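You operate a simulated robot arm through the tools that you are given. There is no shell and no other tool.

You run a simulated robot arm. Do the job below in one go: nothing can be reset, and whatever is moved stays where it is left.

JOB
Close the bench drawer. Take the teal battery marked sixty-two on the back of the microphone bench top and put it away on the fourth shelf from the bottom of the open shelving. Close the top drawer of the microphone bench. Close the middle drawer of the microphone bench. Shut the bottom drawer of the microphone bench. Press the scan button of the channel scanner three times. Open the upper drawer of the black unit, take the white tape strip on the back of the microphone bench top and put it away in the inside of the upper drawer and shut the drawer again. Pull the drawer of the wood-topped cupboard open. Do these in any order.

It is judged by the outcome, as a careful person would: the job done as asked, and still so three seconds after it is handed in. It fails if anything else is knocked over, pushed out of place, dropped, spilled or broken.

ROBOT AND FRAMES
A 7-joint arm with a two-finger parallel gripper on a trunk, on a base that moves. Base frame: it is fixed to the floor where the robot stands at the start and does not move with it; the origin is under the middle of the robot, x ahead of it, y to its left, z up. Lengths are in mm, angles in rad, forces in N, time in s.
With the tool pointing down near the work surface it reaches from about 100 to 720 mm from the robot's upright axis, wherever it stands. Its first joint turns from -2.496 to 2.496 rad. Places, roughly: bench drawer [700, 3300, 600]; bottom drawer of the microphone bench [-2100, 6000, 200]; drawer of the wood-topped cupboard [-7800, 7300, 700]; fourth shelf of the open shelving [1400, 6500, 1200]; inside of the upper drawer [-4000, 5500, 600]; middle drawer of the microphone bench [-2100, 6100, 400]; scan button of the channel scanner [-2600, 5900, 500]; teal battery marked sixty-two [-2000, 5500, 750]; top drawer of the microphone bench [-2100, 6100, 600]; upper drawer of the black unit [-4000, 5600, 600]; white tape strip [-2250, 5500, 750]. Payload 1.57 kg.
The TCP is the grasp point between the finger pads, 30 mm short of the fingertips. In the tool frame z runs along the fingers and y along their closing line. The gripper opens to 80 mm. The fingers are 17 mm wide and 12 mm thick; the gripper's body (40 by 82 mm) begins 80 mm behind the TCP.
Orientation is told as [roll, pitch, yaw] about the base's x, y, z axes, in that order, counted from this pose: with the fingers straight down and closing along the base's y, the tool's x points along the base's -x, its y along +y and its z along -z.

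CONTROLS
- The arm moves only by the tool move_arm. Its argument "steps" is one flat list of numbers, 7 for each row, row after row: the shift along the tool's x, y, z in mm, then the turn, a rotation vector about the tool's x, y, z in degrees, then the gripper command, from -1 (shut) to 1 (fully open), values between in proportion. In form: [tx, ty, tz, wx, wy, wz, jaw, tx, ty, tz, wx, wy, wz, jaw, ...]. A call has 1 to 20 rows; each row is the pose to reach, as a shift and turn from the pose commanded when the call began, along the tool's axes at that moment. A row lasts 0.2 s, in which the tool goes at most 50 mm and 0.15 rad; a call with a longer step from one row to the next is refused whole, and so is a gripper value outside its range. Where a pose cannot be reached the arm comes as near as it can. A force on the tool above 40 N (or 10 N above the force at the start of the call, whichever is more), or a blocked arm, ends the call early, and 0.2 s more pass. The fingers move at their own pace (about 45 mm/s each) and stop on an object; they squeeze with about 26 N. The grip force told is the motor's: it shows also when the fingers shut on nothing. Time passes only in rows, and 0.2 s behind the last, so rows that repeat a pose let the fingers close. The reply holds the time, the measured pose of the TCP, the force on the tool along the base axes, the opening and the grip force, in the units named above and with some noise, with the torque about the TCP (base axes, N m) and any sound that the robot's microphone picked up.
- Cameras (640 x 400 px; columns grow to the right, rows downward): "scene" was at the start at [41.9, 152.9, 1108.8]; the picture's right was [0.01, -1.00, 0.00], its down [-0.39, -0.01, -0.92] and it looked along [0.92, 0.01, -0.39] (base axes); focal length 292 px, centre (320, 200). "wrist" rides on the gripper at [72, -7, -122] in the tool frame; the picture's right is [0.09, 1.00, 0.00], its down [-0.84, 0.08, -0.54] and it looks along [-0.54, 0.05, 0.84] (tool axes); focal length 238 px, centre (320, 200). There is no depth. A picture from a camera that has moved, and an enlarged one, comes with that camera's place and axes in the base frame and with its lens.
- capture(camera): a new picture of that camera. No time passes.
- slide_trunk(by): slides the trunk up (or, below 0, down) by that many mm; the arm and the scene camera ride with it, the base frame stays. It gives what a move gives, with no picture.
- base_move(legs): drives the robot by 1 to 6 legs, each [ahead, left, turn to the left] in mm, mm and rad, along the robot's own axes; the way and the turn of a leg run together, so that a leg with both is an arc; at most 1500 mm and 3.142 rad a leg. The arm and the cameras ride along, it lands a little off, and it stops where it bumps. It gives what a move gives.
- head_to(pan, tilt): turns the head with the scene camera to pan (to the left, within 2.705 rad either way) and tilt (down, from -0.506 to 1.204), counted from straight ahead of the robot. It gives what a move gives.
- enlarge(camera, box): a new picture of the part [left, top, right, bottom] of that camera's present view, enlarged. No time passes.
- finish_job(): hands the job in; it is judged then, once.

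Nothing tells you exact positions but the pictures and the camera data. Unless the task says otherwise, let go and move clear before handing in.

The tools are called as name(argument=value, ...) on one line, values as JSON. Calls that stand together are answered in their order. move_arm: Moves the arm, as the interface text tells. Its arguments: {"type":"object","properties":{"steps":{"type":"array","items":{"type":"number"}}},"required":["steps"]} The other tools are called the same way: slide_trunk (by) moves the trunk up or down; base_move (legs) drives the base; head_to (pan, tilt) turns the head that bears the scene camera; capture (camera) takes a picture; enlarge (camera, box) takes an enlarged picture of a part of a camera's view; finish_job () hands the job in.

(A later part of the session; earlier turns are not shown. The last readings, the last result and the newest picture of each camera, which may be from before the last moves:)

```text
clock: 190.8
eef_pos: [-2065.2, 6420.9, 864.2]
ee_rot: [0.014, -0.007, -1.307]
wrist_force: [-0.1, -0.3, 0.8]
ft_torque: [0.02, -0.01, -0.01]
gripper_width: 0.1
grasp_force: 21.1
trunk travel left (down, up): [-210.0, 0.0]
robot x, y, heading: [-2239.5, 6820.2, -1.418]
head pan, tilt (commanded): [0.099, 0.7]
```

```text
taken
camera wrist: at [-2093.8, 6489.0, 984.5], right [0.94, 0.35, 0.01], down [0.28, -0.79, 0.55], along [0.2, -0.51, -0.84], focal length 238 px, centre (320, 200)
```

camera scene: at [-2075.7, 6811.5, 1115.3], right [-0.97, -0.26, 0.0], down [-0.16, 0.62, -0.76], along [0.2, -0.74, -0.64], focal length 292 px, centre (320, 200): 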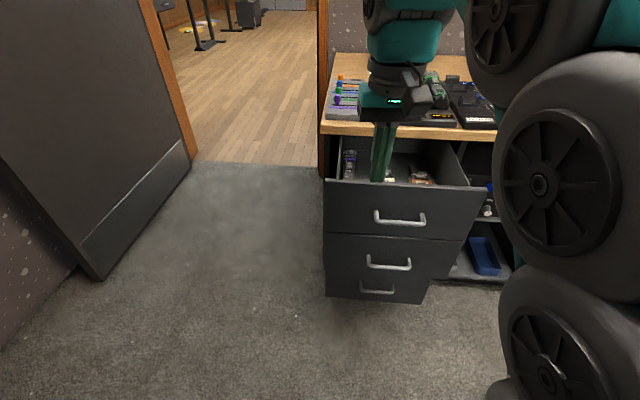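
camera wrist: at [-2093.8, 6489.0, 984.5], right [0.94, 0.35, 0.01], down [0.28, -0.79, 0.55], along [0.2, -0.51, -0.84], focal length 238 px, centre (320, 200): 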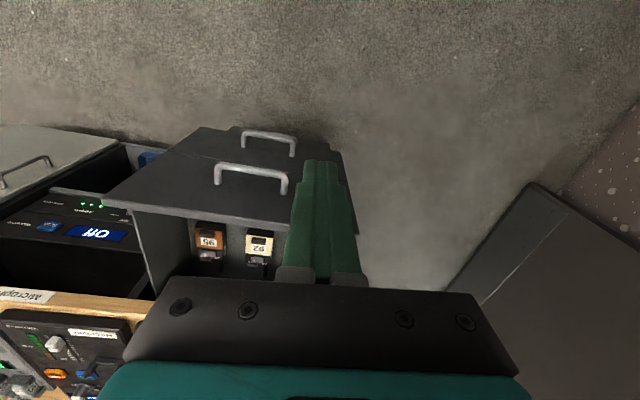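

The three handles are at about z = 650, 445 and 250, with the top drawer's handle at (-2128, 6284). I'll first centre the tool over the drawer line and square its yaw.

move_arm(steps=[5, -41, 0, 0, 0, 3.2, -1, 9, -81.5, 0, 0, 0, 6.4, -1, 9, -81.5, 0, 0, 0, 6.4, -1])

move_arm(steps=[-5, 0, 28, 0, -7.5, 0, -1, -10, 0, 57, 0, -15, 0, -1, -20, 0, 86, 0, -22.5, 0, -1, -30, 0, 114, 0, -30, 0, -1, -40, 0, 143, 0, -37.5, 0, -1, -50, 0, 171, 0, -45, 0, -1, -50, 0, 171, 0, -45, 0, -1])

capture(camera="wrist")

capture(camera="scene")

```text
clock: 191.6
eef_pos: [-2147.1, 6407.4, 863.3]
ee_rot: [0.014, -0.004, -1.42]
wrist_force: [0.6, -0.1, 0.3]
ft_torque: [-0.01, 0.0, -0.03]
gripper_width: 0.3
grasp_force: 22.1
trunk travel left (down, up): [-210.0, 0.0]
robot x, y, heading: [-2240.6, 6822.4, -1.412]
head pan, tilt (commanded): [0.099, 0.7]
```

```text
clock: 193.2
eef_pos: [-2135.5, 6352.3, 697.6]
ee_rot: [0.021, -0.789, -1.434]
wrist_force: [-0.7, -0.1, 0.1]
ft_torque: [0.01, 0.0, 0.0]
gripper_width: 0.0
grasp_force: 21.1
out of reach, approached as far as the arm can: row 6, 7
trunk travel left (down, up): [-210.0, 0.0]
robot x, y, heading: [-2236.4, 6816.6, -1.411]
head pan, tilt (commanded): [0.099, 0.7]
```

```text
taken
camera wrist: at [-2164.1, 6487.4, 732.2], right [0.98, 0.22, -0.05], down [0.09, -0.19, 0.98], along [0.2, -0.96, -0.21], focal length 238 px, centre (320, 200)
```

wrist: 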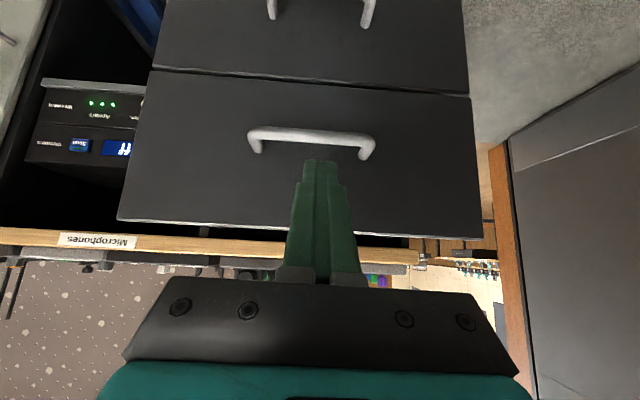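

```text
taken
camera scene: at [-2075.8, 6811.5, 1115.4], right [-0.97, -0.25, 0.0], down [-0.16, 0.62, -0.76], along [0.19, -0.74, -0.64], focal length 292 px, centre (320, 200)
```

scene: 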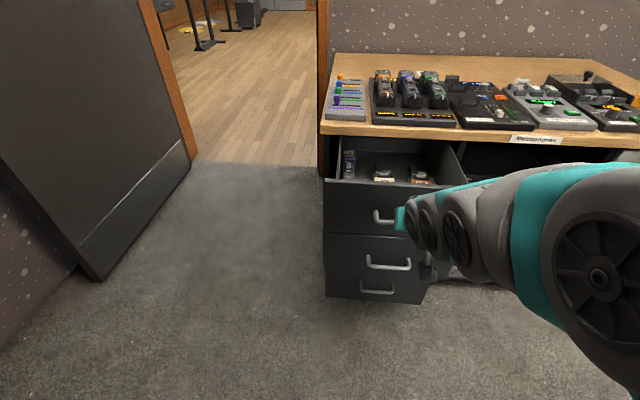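

The fingertips are just above the top handle (handle z ≈ 625, face 540–710). Now I push the top drawer in.

move_arm(steps=[-21, 0, 21, 0, 0, 0, -1, -42, 0, 42, 0, 0, 0, -1, -57, 0, 57, 0, 0, 0, -1, -68, 0, 68, 0, 0, 0, -1, -79, 0, 79, 0, 0, 0, -1, -91, 0, 91, 0, 0, 0, -1, -103, 0, 103, 0, 0, 0, -1, -115, 0, 115, 0, 0, 0, -1, -127, 0, 127, 0, 0, 0, -1, -139, 0, 139, 0, 0, 0, -1, -151, 0, 151, 0, 0, 0, -1, -163, 0, 163, 0, 0, 0, -1])

capture(camera="wrist")

capture(camera="scene")

```text
clock: 195.8
eef_pos: [-2099.9, 6126.4, 699.5]
ee_rot: [0.022, -0.791, -1.434]
wrist_force: [0.2, -0.1, -0.8]
ft_torque: [-0.01, 0.0, -0.04]
gripper_width: 0.0
grasp_force: 21.3
trunk travel left (down, up): [-210.0, 0.0]
robot x, y, heading: [-2241.1, 6821.4, -1.408]
head pan, tilt (commanded): [0.099, 0.7]
```

```text
taken
camera wrist: at [-2128.8, 6259.8, 733.1], right [0.98, 0.22, -0.05], down [0.09, -0.19, 0.98], along [0.2, -0.96, -0.21], focal length 238 px, centre (320, 200)
```

wrist: 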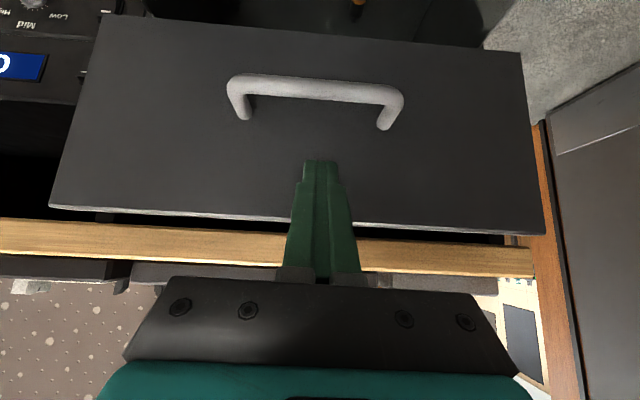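

```text
taken
camera scene: at [-2075.8, 6811.4, 1115.3], right [-0.97, -0.25, 0.0], down [-0.16, 0.62, -0.76], along [0.19, -0.74, -0.64], focal length 292 px, centre (320, 200)
```

scene: 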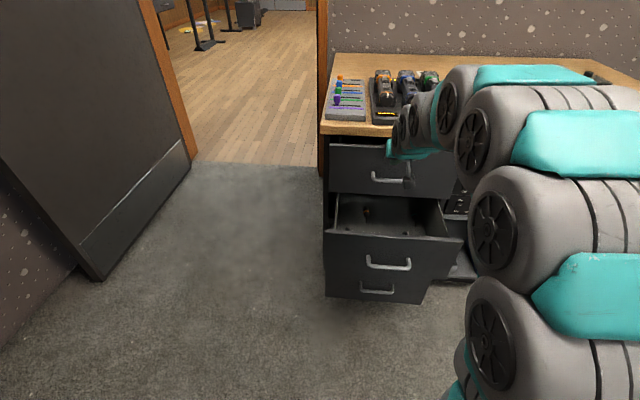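

The top drawer is nearly in. I'll continue in smaller steps to its stop.

move_arm(steps=[-9, 0, 9, 0, 0, 0, -1, -18, 0, 18, 0, 0, 0, -1, -25, 0, 25, 0, 0, 0, -1, -32, 0, 32, 0, 0, 0, -1, -38, 0, 38, 0, 0, 0, -1, -44, 0, 44, 0, 0, 0, -1, -50, 0, 50, 0, 0, 0, -1])

capture(camera="wrist")

capture(camera="scene")

```text
clock: 197.2
eef_pos: [-2092.1, 6066.9, 698.0]
ee_rot: [0.021, -0.78, -1.433]
wrist_force: [-3.2, 20.6, 7.0]
ft_torque: [0.16, -0.01, -0.02]
gripper_width: 0.0
grasp_force: 21.0
trunk travel left (down, up): [-210.0, 0.0]
robot x, y, heading: [-2239.0, 6820.3, -1.407]
head pan, tilt (commanded): [0.099, 0.7]
stopped in row 7: the force on the tool passed its limit at 57 N (the readings are from after the stop); the commanded pose is now the measured one
```

```text
taken
camera wrist: at [-2120.2, 6202.1, 733.1], right [0.98, 0.22, -0.05], down [0.09, -0.2, 0.98], along [0.2, -0.96, -0.22], focal length 238 px, centre (320, 200)
```

wrist: 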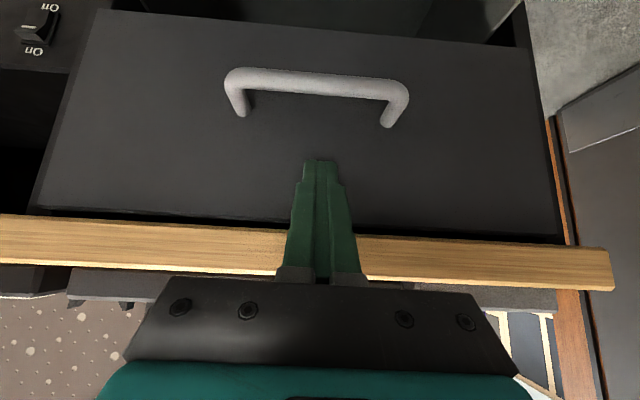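

```text
taken
camera scene: at [-2076.1, 6813.2, 1115.5], right [-0.97, -0.25, 0.0], down [-0.16, 0.62, -0.77], along [0.2, -0.74, -0.64], focal length 292 px, centre (320, 200)
```

scene: 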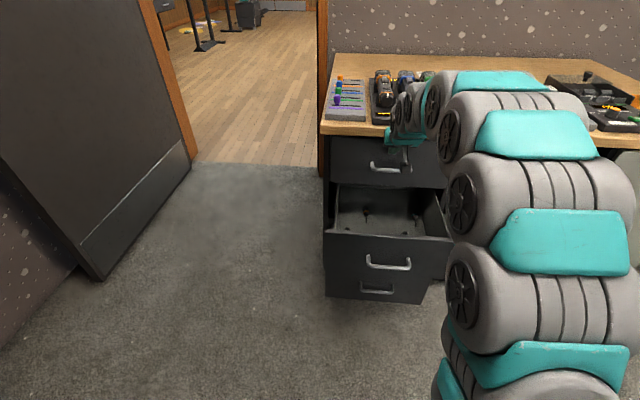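

The top drawer is against its stop and flush. I'll back off and lower the trunk so the same arm pose lines up with the middle drawer.

move_arm(steps=[28, 0, -28, 0, 0, 0, -1, 57, 0, -57, 0, 0, 0, -1, 85, 0, -85, 0, 0, 0, -1, 114, 0, -114, 0, 0, 0, -1, 143, 0, -143, 0, 0, 0, -1, 171, 0, -171, 0, 0, 0, -1, 195, 0, -195, 0, 0, 0, -1])

slide_trunk(by=-190)

capture(camera="wrist")

capture(camera="scene")

```text
clock: 198.8
eef_pos: [-2132.6, 6339.3, 698.2]
ee_rot: [0.019, -0.781, -1.433]
wrist_force: [0.5, 0.7, -0.4]
ft_torque: [0.01, 0.01, -0.04]
gripper_width: 0.0
grasp_force: 21.5
trunk travel left (down, up): [-210.0, 0.0]
robot x, y, heading: [-2235.7, 6818.9, -1.412]
head pan, tilt (commanded): [0.099, 0.7]
```

```text
clock: 200.9
eef_pos: [-2133.4, 6339.3, 508.6]
ee_rot: [0.021, -0.782, -1.434]
wrist_force: [0.5, 0.7, -0.3]
ft_torque: [0.01, -0.04, 0.04]
gripper_width: 0.1
grasp_force: 21.0
trunk travel left (down, up): [-20.0, 190.0]
robot x, y, heading: [-2237.1, 6820.5, -1.415]
head pan, tilt (commanded): [0.099, 0.7]
```

```text
taken
camera wrist: at [-2161.4, 6472.9, 543.1], right [0.98, 0.22, -0.05], down [0.09, -0.2, 0.98], along [0.2, -0.96, -0.21], focal length 238 px, centre (320, 200)
```

wrist: 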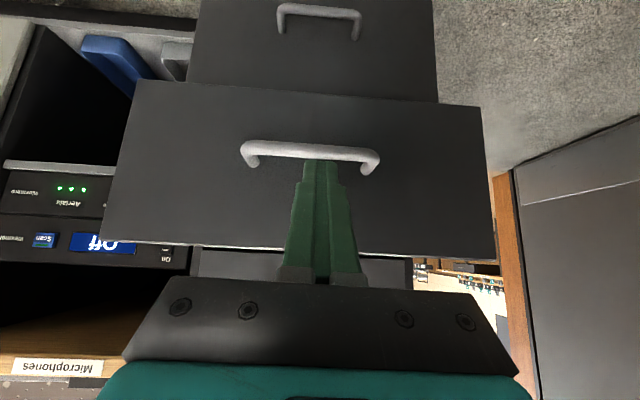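

```text
taken
camera scene: at [-2075.9, 6811.9, 925.4], right [-0.97, -0.25, 0.0], down [-0.16, 0.62, -0.76], along [0.19, -0.74, -0.64], focal length 292 px, centre (320, 200)
```

scene: 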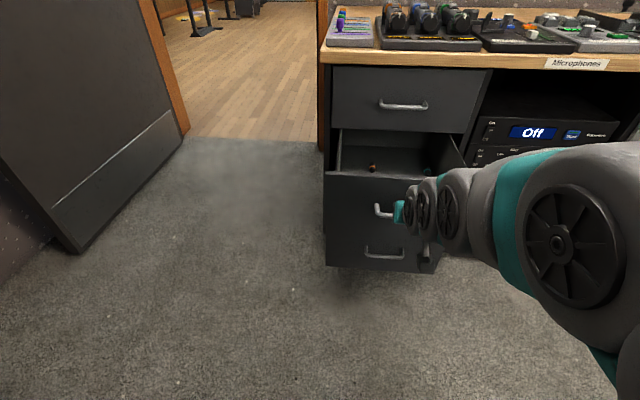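

The middle drawer face is z ≈ 362–540 with its handle at 452; the fingertips are at 487, just above the handle. Pushing it in the same way.

move_arm(steps=[-21, 0, 21, 0, 0, 0, -1, -42, 0, 42, 0, 0, 0, -1, -57, 0, 57, 0, 0, 0, -1, -68, 0, 68, 0, 0, 0, -1, -79, 0, 79, 0, 0, 0, -1, -91, 0, 91, 0, 0, 0, -1, -103, 0, 103, 0, 0, 0, -1, -115, 0, 115, 0, 0, 0, -1, -127, 0, 127, 0, 0, 0, -1, -139, 0, 139, 0, 0, 0, -1, -151, 0, 151, 0, 0, 0, -1, -163, 0, 163, 0, 0, 0, -1, -172, 0, 172, 0, 0, 0, -1, -179, 0, 179, 0, 0, 0, -1, -185, 0, 185, 0, 0, 0, -1, -191, 0, 191, 0, 0, 0, -1, -197, 0, 197, 0, 0, 0, -1, -203, 0, 203, 0, 0, 0, -1])

capture(camera="wrist")

capture(camera="scene")

```text
clock: 204.5
eef_pos: [-2091.2, 6066.7, 506.6]
ee_rot: [0.02, -0.77, -1.431]
wrist_force: [-1.3, 3.5, -1.5]
ft_torque: [-0.23, -0.07, 0.02]
gripper_width: 0.0
grasp_force: 21.6
trunk travel left (down, up): [-20.0, 190.0]
robot x, y, heading: [-2238.7, 6822.2, -1.41]
head pan, tilt (commanded): [0.099, 0.7]
stopped in row 18: the force on the tool passed its limit at 60 N (the readings are from after the stop); the commanded pose is now the measured one
```

```text
taken
camera wrist: at [-2119.6, 6201.7, 541.9], right [0.97, 0.22, -0.05], down [0.1, -0.21, 0.97], along [0.2, -0.95, -0.22], focal length 238 px, centre (320, 200)
```

wrist: 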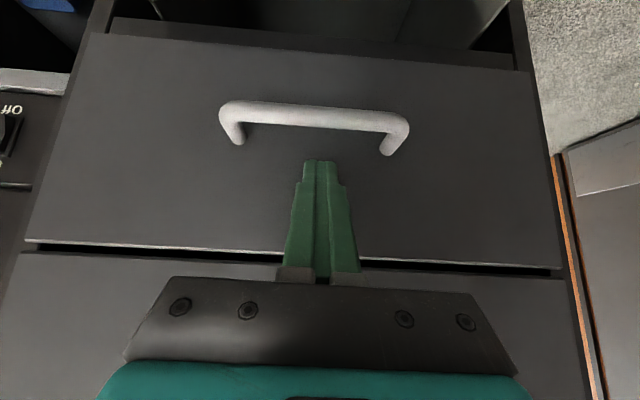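

```text
taken
camera scene: at [-2076.1, 6812.9, 925.5], right [-0.97, -0.25, 0.0], down [-0.16, 0.62, -0.77], along [0.2, -0.74, -0.64], focal length 292 px, centre (320, 200)
```

scene: 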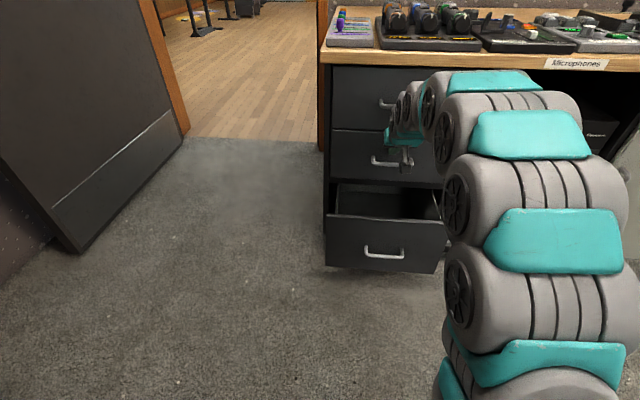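

The middle drawer is shut too. Now the bottom one: I'll retract, lower the trunk fully and lower the arm to about z = 330 in front of its face.

move_arm(steps=[31, 0, -30, 0, 0, 0, -1, 62, 0, -60, 0, 0, 0, -1, 93, 0, -90, 0, 0, 0, -1, 124, 0, -120, 0, 0, 0, -1, 154, 0, -150, 0, 0, 0, -1])

slide_trunk(by=-20)

move_arm(steps=[22, 0, 22, 0, 0, 0, -1, 44, 0, 45, 0, 0, 0, -1, 66, 0, 68, 0, 0, 0, -1, 88, 0, 90, 0, 0, 0, -1, 108, 0, 112, 0, 0, 0, -1, 108, 0, 112, 0, 0, 0, -1])

capture(camera="wrist")

capture(camera="scene")

```text
clock: 205.7
eef_pos: [-2124.5, 6277.7, 504.7]
ee_rot: [0.02, -0.773, -1.433]
wrist_force: [0.9, 0.8, 0.0]
ft_torque: [0.01, 0.0, -0.03]
gripper_width: 0.0
grasp_force: 20.6
trunk travel left (down, up): [-20.0, 190.0]
robot x, y, heading: [-2234.3, 6818.7, -1.411]
head pan, tilt (commanded): [0.099, 0.7]
```

```text
clock: 206.4
eef_pos: [-2123.8, 6279.2, 486.3]
ee_rot: [0.019, -0.774, -1.434]
wrist_force: [0.1, 0.5, 0.7]
ft_torque: [0.02, 0.0, 0.0]
gripper_width: 0.3
grasp_force: 21.3
trunk travel left (down, up): [0.0, 210.0]
robot x, y, heading: [-2233.2, 6821.1, -1.416]
head pan, tilt (commanded): [0.099, 0.7]
```

```text
clock: 207.8
eef_pos: [-2117.0, 6260.9, 336.5]
ee_rot: [0.02, -0.772, -1.433]
wrist_force: [0.6, 0.3, 0.0]
ft_torque: [0.01, 0.02, 0.04]
gripper_width: 0.1
grasp_force: 21.5
out of reach, approached as far as the arm can: row 4, 5, 6
trunk travel left (down, up): [0.0, 210.0]
robot x, y, heading: [-2235.7, 6820.3, -1.412]
head pan, tilt (commanded): [0.099, 0.7]
```

```text
taken
camera wrist: at [-2146.4, 6394.3, 372.9], right [0.98, 0.22, -0.05], down [0.1, -0.21, 0.97], along [0.2, -0.95, -0.23], focal length 238 px, centre (320, 200)
```

wrist: 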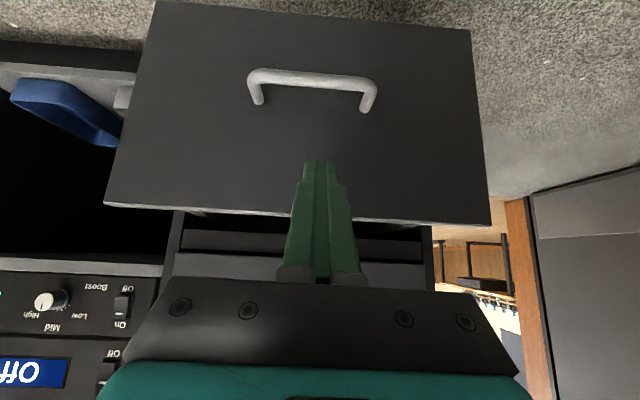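

```text
taken
camera scene: at [-2075.9, 6812.2, 905.7], right [-0.97, -0.25, 0.0], down [-0.16, 0.62, -0.76], along [0.19, -0.74, -0.64], focal length 292 px, centre (320, 200)
```

scene: 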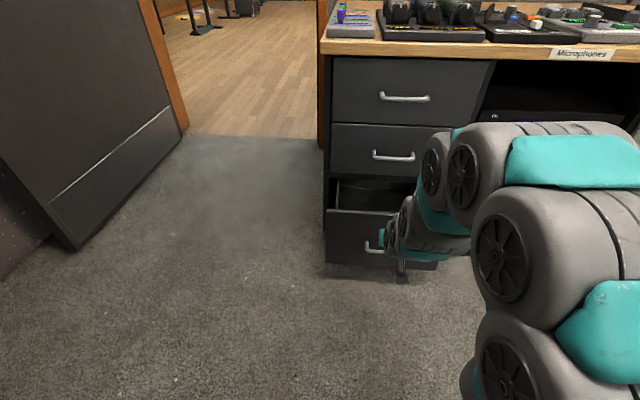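

The bottom drawer's face spans z ≈ 91–336; the fingertips are at 315. I'll drop another 20 mm while moving in and push it shut.

move_arm(steps=[-12.3, 0, 23.2, 0, 0, 0, -1, -24.7, 0, 46.3, 0, 0, 0, -1, -32.6, 0, 59.7, 0, 0, 0, -1, -43.4, 0, 70.1, 0, 0, 0, -1, -54.1, 0, 80.6, 0, 0, 0, -1, -64.9, 0, 91, 0, 0, 0, -1, -75.6, 0, 101.5, 0, 0, 0, -1, -86.4, 0, 112, 0, 0, 0, -1, -97.1, 0, 122.4, 0, 0, 0, -1, -104.3, 0, 129.4, 0, 0, 0, -1, -111.4, 0, 136.4, 0, 0, 0, -1, -117.2, 0, 142, 0, 0, 0, -1, -122.9, 0, 147.5, 0, 0, 0, -1, -128.6, 0, 153.1, 0, 0, 0, -1, -134.4, 0, 158.7, 0, 0, 0, -1])

capture(camera="wrist")

capture(camera="scene")

```text
clock: 210.8
eef_pos: [-2088.1, 6067.8, 314.9]
ee_rot: [0.02, -0.763, -1.432]
wrist_force: [-0.8, 9.1, 3.7]
ft_torque: [0.06, -0.02, 0.04]
gripper_width: 0.1
grasp_force: 21.9
trunk travel left (down, up): [0.0, 210.0]
robot x, y, heading: [-2237.1, 6816.6, -1.411]
head pan, tilt (commanded): [0.099, 0.7]
stopped in row 15: the force on the tool passed its limit at 61 N (the readings are from after the stop); the commanded pose is now the measured one
```

```text
taken
camera wrist: at [-2116.9, 6201.8, 351.5], right [0.98, 0.22, -0.05], down [0.1, -0.22, 0.97], along [0.2, -0.95, -0.23], focal length 238 px, centre (320, 200)
```

wrist: 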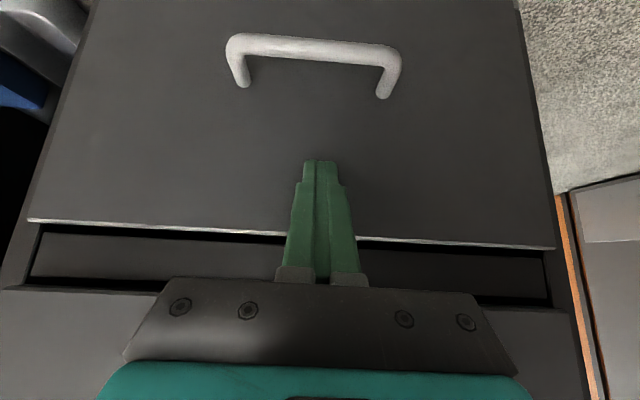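

```text
taken
camera scene: at [-2076.1, 6812.9, 905.7], right [-0.97, -0.26, 0.0], down [-0.16, 0.62, -0.77], along [0.2, -0.74, -0.64], focal length 292 px, centre (320, 200)
```

scene: 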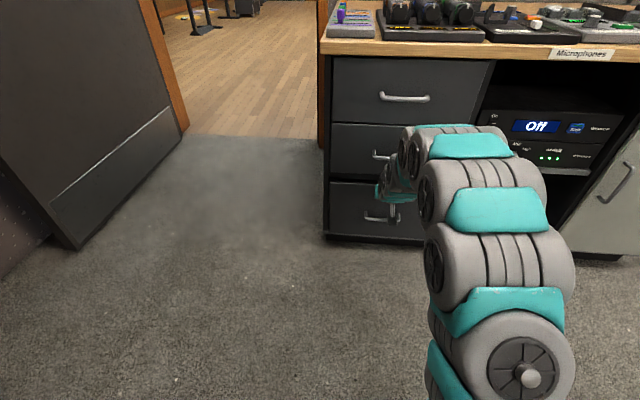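

All three drawers are against the same stop plane. I'll retract and study the scanner's Scan button.

move_arm(steps=[28, 0, -28, 0, 0, 0, -1, 57, 0, -56, 0, 0, 0, -1, 86, 0, -84, 0, 0, 0, -1, 114, 0, -112, 0, 0, 0, -1, 130, 0, -155, 0, 0, 0, -1, 150, 0, -200, 0, 0, 0, -1, 150, 0, -200, 0, 0, 0, -1])

head_to(pan=-0.2, tilt=0.55)

capture(camera="scene")

capture(camera="wrist")

```text
clock: 212.4
eef_pos: [-2119.1, 6277.9, 371.3]
ee_rot: [0.02, -0.763, -1.433]
wrist_force: [0.0, 0.1, 0.2]
ft_torque: [0.02, -0.02, 0.0]
gripper_width: 0.1
grasp_force: 21.4
out of reach, approached as far as the arm can: row 5, 6, 7
trunk travel left (down, up): [0.0, 210.0]
robot x, y, heading: [-2237.8, 6821.0, -1.412]
head pan, tilt (commanded): [0.099, 0.7]
```

```text
clock: 213.2
eef_pos: [-2118.8, 6278.0, 370.9]
ee_rot: [0.019, -0.762, -1.433]
wrist_force: [0.2, -0.5, 1.1]
ft_torque: [-0.02, -0.02, -0.01]
gripper_width: 0.0
grasp_force: 21.2
trunk travel left (down, up): [0.0, 210.0]
robot x, y, heading: [-2240.4, 6821.9, -1.409]
head pan, tilt (commanded): [-0.201, 0.55]
```

```text
taken
camera scene: at [-2101.4, 6805.0, 918.8], right [-1.0, 0.04, 0.0], down [0.02, 0.52, -0.85], along [-0.04, -0.85, -0.52], focal length 292 px, centre (320, 200)
```

scene: 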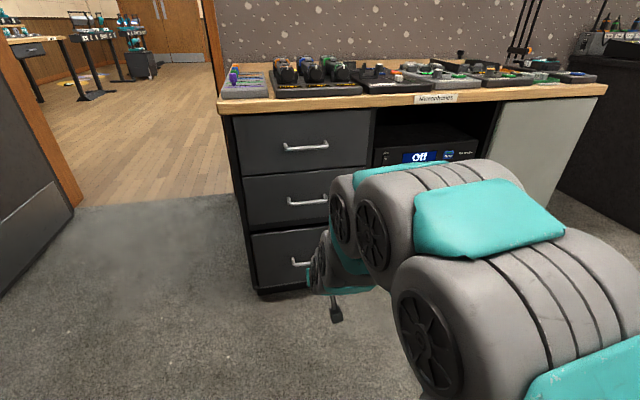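

```text
taken
camera wrist: at [-2147.1, 6411.4, 408.8], right [0.97, 0.22, -0.05], down [0.1, -0.22, 0.97], along [0.2, -0.95, -0.23], focal length 238 px, centre (320, 200)
```

wrist: 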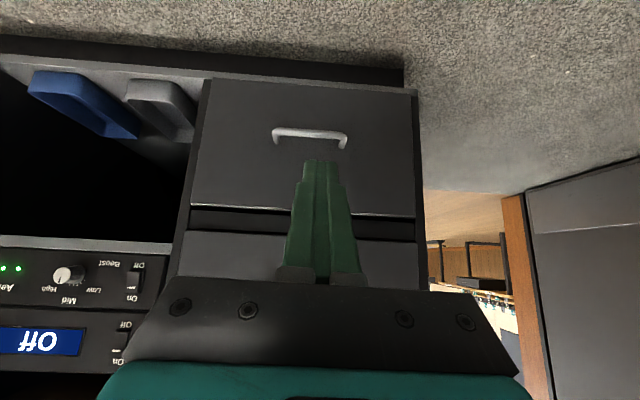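

All drawers are flush in the carcass. The Scan button is at about (-2584, 5900, 543) on the scanner in the open bay, roughly 87 mm behind the bench front. I'll move right to face it and raise the trunk.

base_move(legs=[[0, -480, 0]])

slide_trunk(by=120)

head_to(pan=0.25, tilt=0.55)

capture(camera="scene")

capture(camera="wrist")

```text
clock: 216.1
eef_pos: [-2590.8, 6202.9, 372.8]
ee_rot: [0.02, -0.764, -1.431]
wrist_force: [-0.3, 1.7, -0.8]
ft_torque: [0.01, 0.01, -0.01]
gripper_width: 0.1
grasp_force: 21.7
trunk travel left (down, up): [0.0, 210.0]
robot x, y, heading: [-2709.2, 6746.6, -1.408]
head pan, tilt (commanded): [-0.201, 0.55]
```

```text
clock: 217.6
eef_pos: [-2590.1, 6202.0, 492.6]
ee_rot: [0.018, -0.763, -1.43]
wrist_force: [-0.4, -0.3, 0.2]
ft_torque: [0.03, 0.0, 0.0]
gripper_width: 0.0
grasp_force: 21.8
trunk travel left (down, up): [-120.0, 90.0]
robot x, y, heading: [-2709.3, 6745.5, -1.414]
head pan, tilt (commanded): [-0.201, 0.55]
```

```text
clock: 218.5
eef_pos: [-2590.0, 6201.9, 491.2]
ee_rot: [0.021, -0.763, -1.43]
wrist_force: [-0.1, 0.0, 0.3]
ft_torque: [0.02, -0.01, 0.02]
gripper_width: 0.0
grasp_force: 21.3
trunk travel left (down, up): [-120.0, 90.0]
robot x, y, heading: [-2708.7, 6741.9, -1.413]
head pan, tilt (commanded): [0.25, 0.55]
```

```text
taken
camera scene: at [-2533.8, 6736.9, 1038.9], right [-0.92, -0.4, 0.0], down [-0.21, 0.48, -0.85], along [0.34, -0.78, -0.52], focal length 292 px, centre (320, 200)
```

scene: 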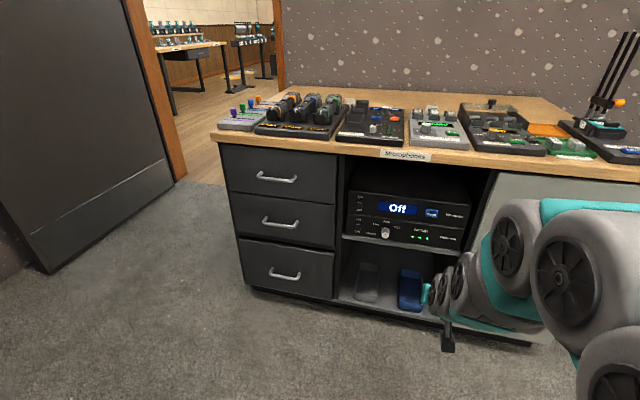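

```text
taken
camera wrist: at [-2618.5, 6336.0, 528.8], right [0.97, 0.22, -0.05], down [0.1, -0.22, 0.97], along [0.2, -0.95, -0.23], focal length 238 px, centre (320, 200)
```

wrist: 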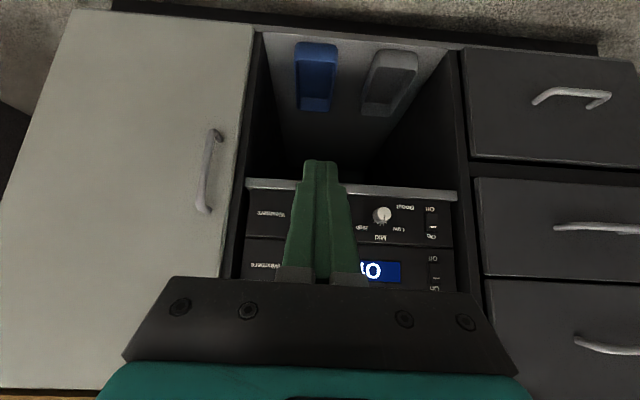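

enlarge(camera="scene", box=[330, 150, 500, 260])

enlarge(camera="scene", box=[200, 70, 460, 160])

```text
3.64 times, centred on (415, 205) of scene
camera zoom: at [-2533.8, 6736.9, 1038.9], right [-0.92, -0.4, 0.0], down [-0.21, 0.48, -0.85], along [0.34, -0.78, -0.52], focal length 1062 px, centre (-26, 182)
```

zoom: 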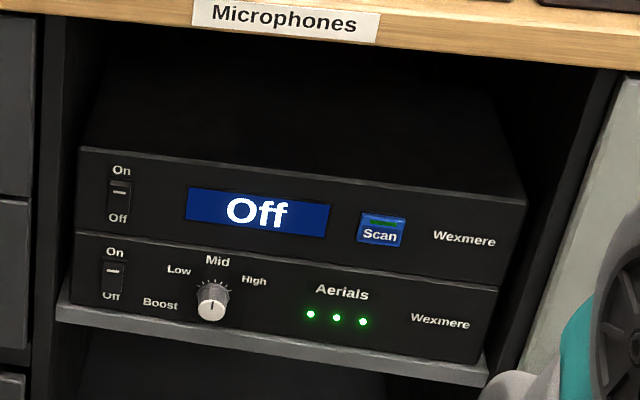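

```text
2.46 times, centred on (330, 115) of scene
camera zoom: at [-2533.8, 6736.9, 1038.9], right [-0.92, -0.4, 0.0], down [-0.21, 0.48, -0.85], along [0.34, -0.78, -0.52], focal length 719 px, centre (295, 409)
```

zoom: 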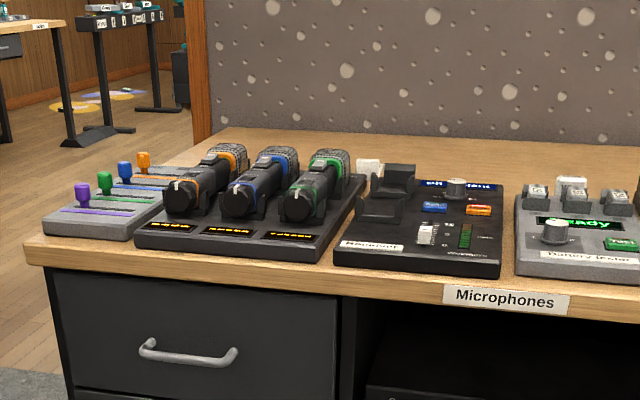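

I can read the scanner: display "Off" and a blue "Scan" button around (-2553, 5935, 543). The tool is already aligned sideways, so I'll raise the trunk to button height and drive a bit closer.

slide_trunk(by=72)

base_move(legs=[[100, 0, 0]])

capture(camera="wrist")

capture(camera="scene")

```text
clock: 219.6
eef_pos: [-2590.1, 6202.6, 564.5]
ee_rot: [0.02, -0.763, -1.43]
wrist_force: [0.0, 0.5, 0.5]
ft_torque: [-0.01, -0.02, -0.01]
gripper_width: 0.0
grasp_force: 21.8
trunk travel left (down, up): [-192.0, 18.0]
robot x, y, heading: [-2705.1, 6744.4, -1.412]
head pan, tilt (commanded): [0.25, 0.55]
```

```text
clock: 220.7
eef_pos: [-2573.5, 6104.2, 563.8]
ee_rot: [0.019, -0.763, -1.433]
wrist_force: [0.5, 0.2, -0.4]
ft_torque: [-0.01, 0.01, 0.02]
gripper_width: 0.1
grasp_force: 21.5
trunk travel left (down, up): [-192.0, 18.0]
robot x, y, heading: [-2696.8, 6648.3, -1.408]
head pan, tilt (commanded): [0.25, 0.55]
```

```text
taken
camera wrist: at [-2602.8, 6237.9, 600.8], right [0.97, 0.22, -0.05], down [0.1, -0.22, 0.97], along [0.2, -0.95, -0.23], focal length 238 px, centre (320, 200)
```

wrist: 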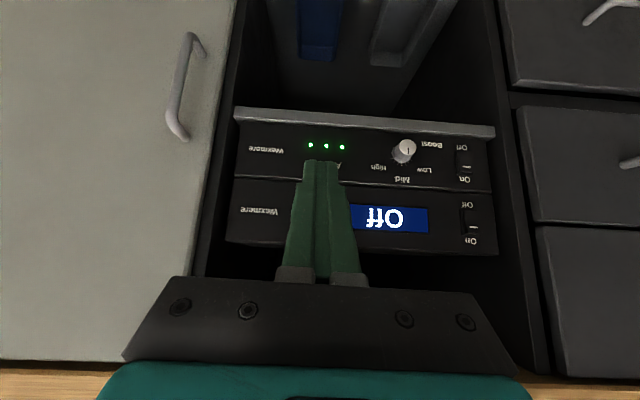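

```text
taken
camera scene: at [-2518.0, 6638.7, 1110.9], right [-0.92, -0.4, 0.0], down [-0.21, 0.48, -0.85], along [0.34, -0.78, -0.52], focal length 292 px, centre (320, 200)
```

scene: 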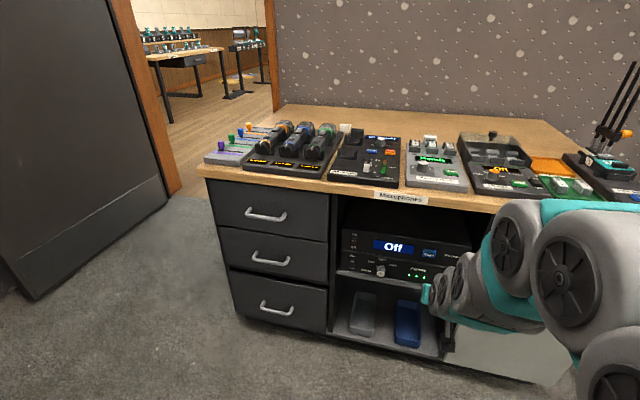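

The button triangulates to (-2551, 5934, 547). I'll move the fingertips up to about 12 mm in front of it and check.

move_arm(steps=[-31.7, 0, 24.7, 0, 0, 0, -1, -60.6, 0, 52.4, 0, 0, 0, -1, -82.3, 0, 73.1, 0, 0, 0, -1, -96.8, 0, 86.9, 0, 0, 0, -1, -102.5, 0, 92.5, 0, 0, 0, -1, -102.5, 0, 92.5, 0, 0, 0, -1])

capture(camera="wrist")

enlarge(camera="scene", box=[320, 180, 520, 310])

```text
clock: 222.1
eef_pos: [-2552.8, 5966.2, 567.0]
ee_rot: [0.02, -0.765, -1.433]
wrist_force: [0.7, 1.4, 0.4]
ft_torque: [0.02, -0.04, 0.03]
gripper_width: 0.0
grasp_force: 21.2
trunk travel left (down, up): [-192.0, 18.0]
robot x, y, heading: [-2691.3, 6644.6, -1.412]
head pan, tilt (commanded): [0.25, 0.55]
heard: click
```

```text
taken
camera wrist: at [-2581.7, 6101.4, 604.9], right [0.97, 0.22, -0.05], down [0.1, -0.22, 0.97], along [0.2, -0.95, -0.23], focal length 238 px, centre (320, 200)
```

wrist: 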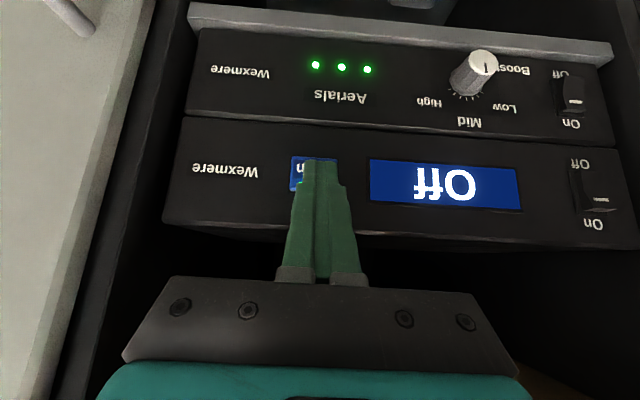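

```text
3.08 times, centred on (420, 245) of scene
camera zoom: at [-2518.0, 6638.7, 1110.9], right [-0.92, -0.4, 0.0], down [-0.21, 0.48, -0.85], along [0.34, -0.78, -0.52], focal length 899 px, centre (12, 62)
```

zoom: 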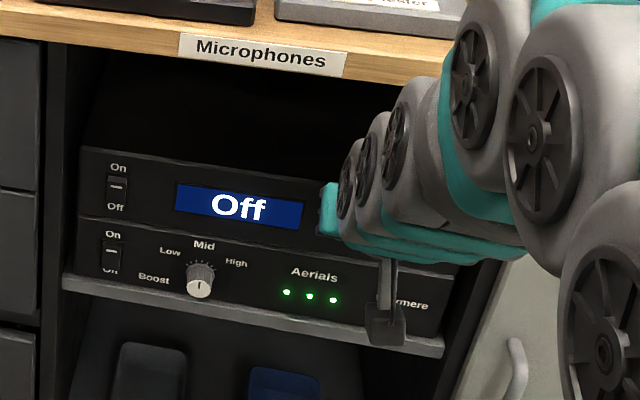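

A click was heard: the fingertips seem to have touched the button already. I'll retract 15 mm and look at the display.

move_arm(steps=[5.4, 0, -5.2, 0, 0, 0, -1, 10.8, 0, -10.4, 0, 0, 0, -1, 10.8, 0, -10.4, 0, 0, 0, -1])

capture(camera="wrist")

```text
clock: 222.9
eef_pos: [-2556.0, 5984.6, 567.2]
ee_rot: [0.02, -0.763, -1.431]
wrist_force: [-0.9, -0.6, 0.6]
ft_torque: [-0.02, 0.0, 0.01]
gripper_width: 0.1
grasp_force: 21.8
trunk travel left (down, up): [-192.0, 18.0]
robot x, y, heading: [-2693.8, 6641.0, -1.412]
head pan, tilt (commanded): [0.25, 0.55]
```

```text
taken
camera wrist: at [-2584.6, 6117.0, 604.7], right [0.97, 0.22, -0.05], down [0.1, -0.22, 0.97], along [0.2, -0.95, -0.23], focal length 238 px, centre (320, 200)
```

wrist: 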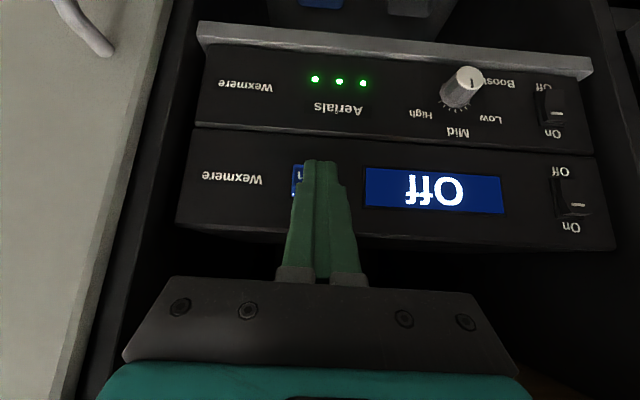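

enlarge(camera="wrist", box=[170, 110, 630, 270])

enlarge(camera="scene", box=[320, 200, 460, 300])

```text
1.39 times, centred on (400, 190) of wrist
camera zoom: at [-2584.6, 6117.0, 604.7], right [0.97, 0.22, -0.05], down [0.1, -0.22, 0.97], along [0.2, -0.95, -0.23], focal length 332 px, centre (209, 214)
```

zoom: 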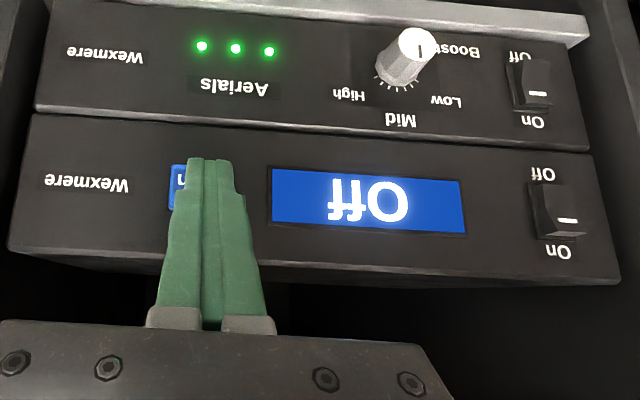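

```text
4.00 times, centred on (390, 250) of scene
camera zoom: at [-2518.0, 6638.7, 1110.9], right [-0.92, -0.4, 0.0], down [-0.21, 0.48, -0.85], along [0.34, -0.78, -0.52], focal length 1169 px, centre (40, 0)
```

zoom: 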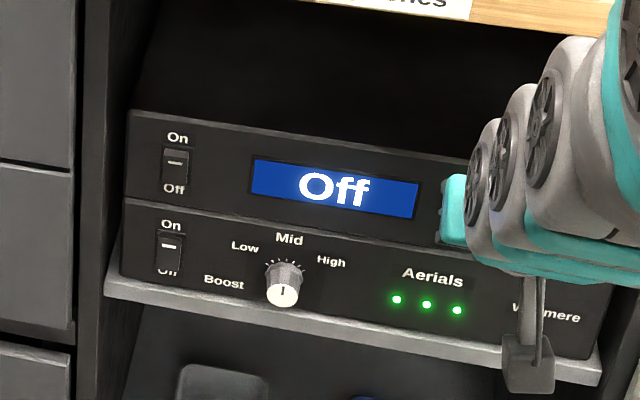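

The display still reads "Off" after one click. I'll press again in small steps, watching sound and force to understand the button's travel.

move_arm(steps=[-3.6, 0, 3.5, 0, 0, 0, -1, -7.2, 0, 6.9, 0, 0, 0, -1, -7.2, 0, 6.9, 0, 0, 0, -1])

move_arm(steps=[-1.5, 0, 1.4, 0, 0, 0, -1, -1.5, 0, 1.4, 0, 0, 0, -1])

move_arm(steps=[-1.5, 0, 1.4, 0, 0, 0, -1, -1.5, 0, 1.4, 0, 0, 0, -1])

```text
clock: 223.7
eef_pos: [-2555.1, 5971.9, 567.3]
ee_rot: [0.02, -0.765, -1.433]
wrist_force: [0.4, 0.3, 0.6]
ft_torque: [0.03, 0.0, -0.05]
gripper_width: 0.0
grasp_force: 21.5
trunk travel left (down, up): [-192.0, 18.0]
robot x, y, heading: [-2691.1, 6642.8, -1.416]
head pan, tilt (commanded): [0.25, 0.55]
```

```text
clock: 224.3
eef_pos: [-2554.1, 5971.0, 567.7]
ee_rot: [0.02, -0.762, -1.43]
wrist_force: [0.8, 1.2, -0.2]
ft_torque: [-0.01, -0.01, 0.02]
gripper_width: 0.2
grasp_force: 21.2
trunk travel left (down, up): [-192.0, 18.0]
robot x, y, heading: [-2690.9, 6645.8, -1.41]
head pan, tilt (commanded): [0.25, 0.55]
```

```text
clock: 224.9
eef_pos: [-2554.1, 5968.8, 568.6]
ee_rot: [0.019, -0.764, -1.434]
wrist_force: [0.3, -0.4, 0.2]
ft_torque: [0.0, -0.02, -0.02]
gripper_width: 0.0
grasp_force: 21.6
trunk travel left (down, up): [-192.0, 18.0]
robot x, y, heading: [-2695.3, 6649.3, -1.413]
head pan, tilt (commanded): [0.25, 0.55]
```

move_arm(steps=[-1.5, 0, 1.4, 0, 0, 0, -1, -1.5, 0, 1.4, 0, 0, 0, -1])

move_arm(steps=[-1.5, 0, 1.4, 0, 0, 0, -1, -1.5, 0, 1.4, 0, 0, 0, -1])

capture(camera="wrist")

```text
clock: 225.5
eef_pos: [-2553.1, 5965.6, 567.6]
ee_rot: [0.02, -0.763, -1.433]
wrist_force: [-1.7, 2.3, 1.1]
ft_torque: [0.01, 0.03, -0.05]
gripper_width: 0.0
grasp_force: 21.5
trunk travel left (down, up): [-192.0, 18.0]
robot x, y, heading: [-2693.4, 6646.1, -1.413]
head pan, tilt (commanded): [0.25, 0.55]
heard: click
```

```text
clock: 226.1
eef_pos: [-2552.8, 5964.4, 567.3]
ee_rot: [0.019, -0.764, -1.433]
wrist_force: [-1.5, 7.2, 0.0]
ft_torque: [0.09, 0.02, -0.02]
gripper_width: 0.0
grasp_force: 21.5
trunk travel left (down, up): [-192.0, 18.0]
robot x, y, heading: [-2694.2, 6644.9, -1.413]
head pan, tilt (commanded): [0.25, 0.55]
```

```text
taken
camera wrist: at [-2581.7, 6098.7, 604.9], right [0.97, 0.22, -0.05], down [0.1, -0.22, 0.97], along [0.2, -0.95, -0.23], focal length 238 px, centre (320, 200)
```

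wrist: 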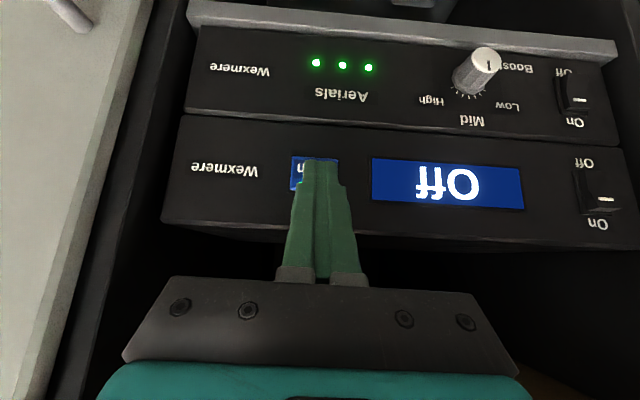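

A second click at the same depth, with the force rising behind it: that is press number two. I'll release fully, then press a third time.

move_arm(steps=[5.4, 0, -5.2, 0, 0, 0, -1, 12, 0, -11.6, 0, 0, 0, -1, 12, 0, -11.6, 0, 0, 0, -1])

enlarge(camera="scene", box=[320, 200, 460, 300])

```text
clock: 226.9
eef_pos: [-2555.2, 5982.1, 567.7]
ee_rot: [0.019, -0.762, -1.433]
wrist_force: [0.0, 0.0, -0.3]
ft_torque: [0.0, 0.02, 0.01]
gripper_width: 0.0
grasp_force: 21.2
trunk travel left (down, up): [-192.0, 18.0]
robot x, y, heading: [-2695.1, 6644.0, -1.407]
head pan, tilt (commanded): [0.25, 0.55]
```

```text
4.00 times, centred on (390, 250) of scene
camera zoom: at [-2518.0, 6638.6, 1110.9], right [-0.92, -0.4, 0.0], down [-0.21, 0.48, -0.85], along [0.34, -0.78, -0.52], focal length 1169 px, centre (40, 0)
```

zoom: 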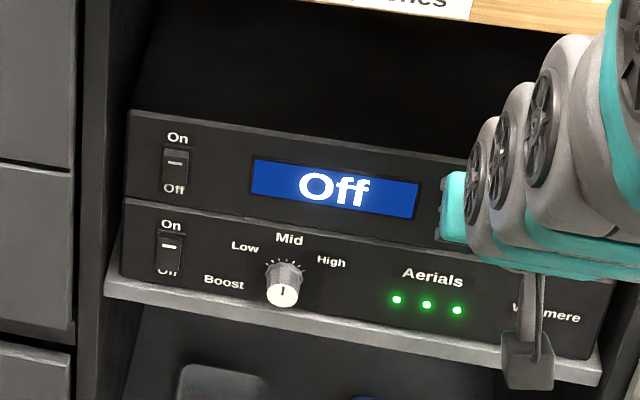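

move_arm(steps=[-5, 0, 4.8, 0, 0, 0, -1, -9, 0, 8.7, 0, 0, 0, -1, -12, 0, 11.6, 0, 0, 0, -1, -12, 0, 11.6, 0, 0, 0, -1])

capture(camera="wrist")

```text
clock: 227.9
eef_pos: [-2553.2, 5964.5, 567.8]
ee_rot: [0.019, -0.762, -1.43]
wrist_force: [-0.1, 8.8, 1.9]
ft_torque: [0.09, -0.05, 0.08]
gripper_width: 0.2
grasp_force: 21.0
trunk travel left (down, up): [-192.0, 18.0]
robot x, y, heading: [-2694.1, 6653.0, -1.411]
head pan, tilt (commanded): [0.25, 0.55]
heard: click
```

```text
taken
camera wrist: at [-2581.5, 6098.5, 605.3], right [0.97, 0.22, -0.05], down [0.1, -0.22, 0.97], along [0.2, -0.95, -0.23], focal length 238 px, centre (320, 200)
```

wrist: 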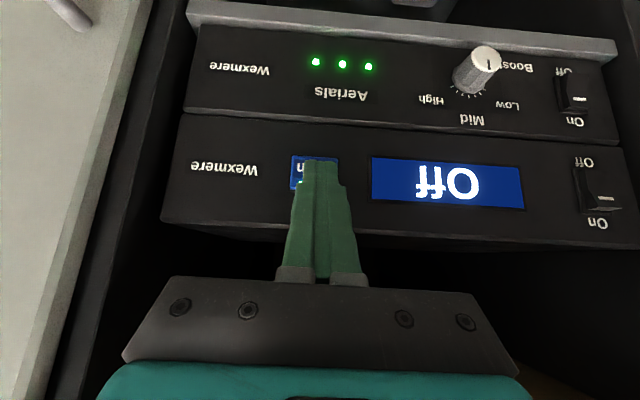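

Third click heard: the scan button has been pressed three times. I'll withdraw fully and look at the panel.

move_arm(steps=[12, 0, -11.6, 0, 0, 0, -1, 36, 0, -35, 0, 0, 0, -1, 65, 0, -62, 0, 0, 0, -1, 94, 0, -90, 0, 0, 0, -1, 120, 0, -115, 0, 0, 0, -1])

enlarge(camera="scene", box=[320, 200, 500, 310])

capture(camera="scene")

```text
clock: 229.1
eef_pos: [-2574.0, 6111.9, 578.1]
ee_rot: [0.018, -0.761, -1.434]
wrist_force: [-0.4, 0.4, -1.0]
ft_torque: [-0.01, -0.01, 0.02]
gripper_width: 0.1
grasp_force: 21.3
out of reach, approached as far as the arm can: row 5
trunk travel left (down, up): [-192.0, 18.0]
robot x, y, heading: [-2692.0, 6644.9, -1.413]
head pan, tilt (commanded): [0.25, 0.55]
```

```text
3.56 times, centred on (410, 255) of scene
camera zoom: at [-2518.0, 6638.7, 1110.9], right [-0.92, -0.4, 0.0], down [-0.21, 0.48, -0.85], along [0.34, -0.78, -0.52], focal length 1039 px, centre (0, 4)
```

zoom: 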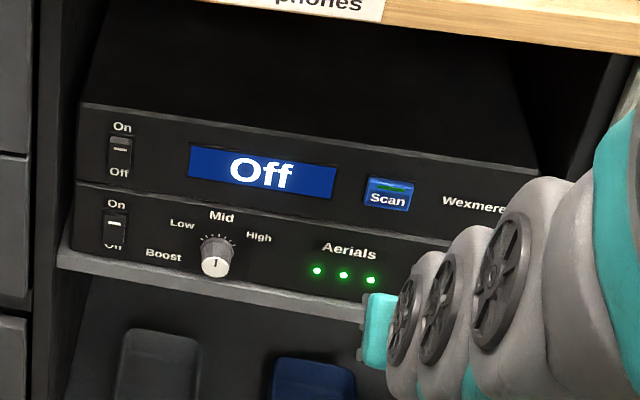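

```text
taken
camera scene: at [-2518.0, 6638.7, 1110.9], right [-0.92, -0.4, 0.0], down [-0.21, 0.48, -0.85], along [0.34, -0.78, -0.52], focal length 292 px, centre (320, 200)
```

scene: 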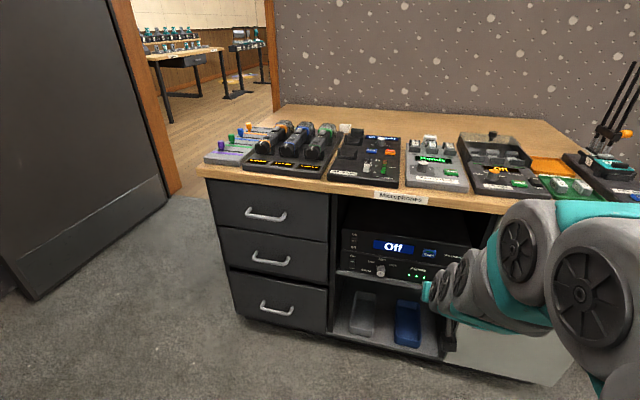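

Three clicks done and the panel is undisturbed. Next, the tape strip: I'll zoom on the pale object behind the microphones.

enlarge(camera="scene", box=[300, 100, 420, 190])

enlarge(camera="scene", box=[230, 90, 440, 200])

```text
4.44 times, centred on (360, 145) of scene
camera zoom: at [-2518.0, 6638.7, 1110.9], right [-0.92, -0.4, 0.0], down [-0.21, 0.48, -0.85], along [0.34, -0.78, -0.52], focal length 1299 px, centre (142, 444)
```

zoom: 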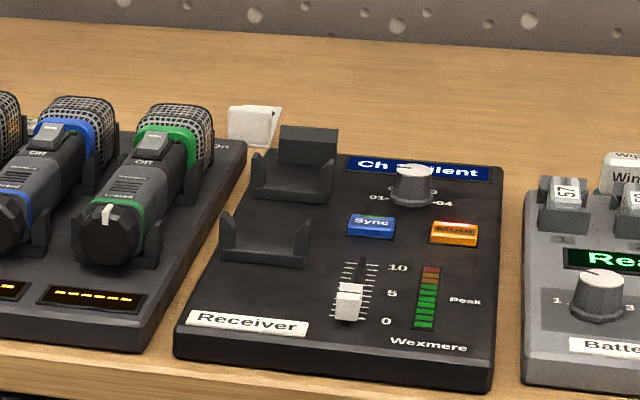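

```text
3.05 times, centred on (335, 145) of scene
camera zoom: at [-2518.0, 6638.7, 1110.9], right [-0.92, -0.4, 0.0], down [-0.21, 0.48, -0.85], along [0.34, -0.78, -0.52], focal length 890 px, centre (274, 368)
```

zoom: 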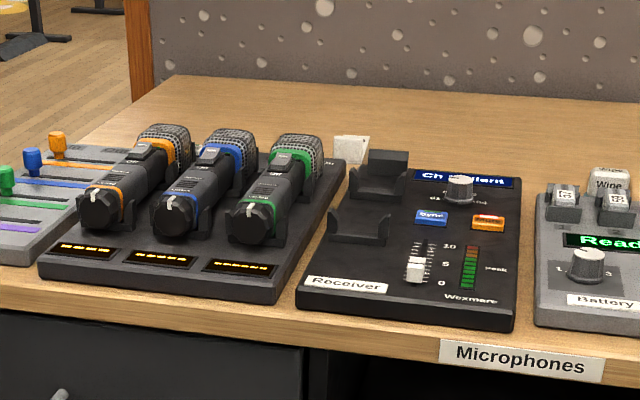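

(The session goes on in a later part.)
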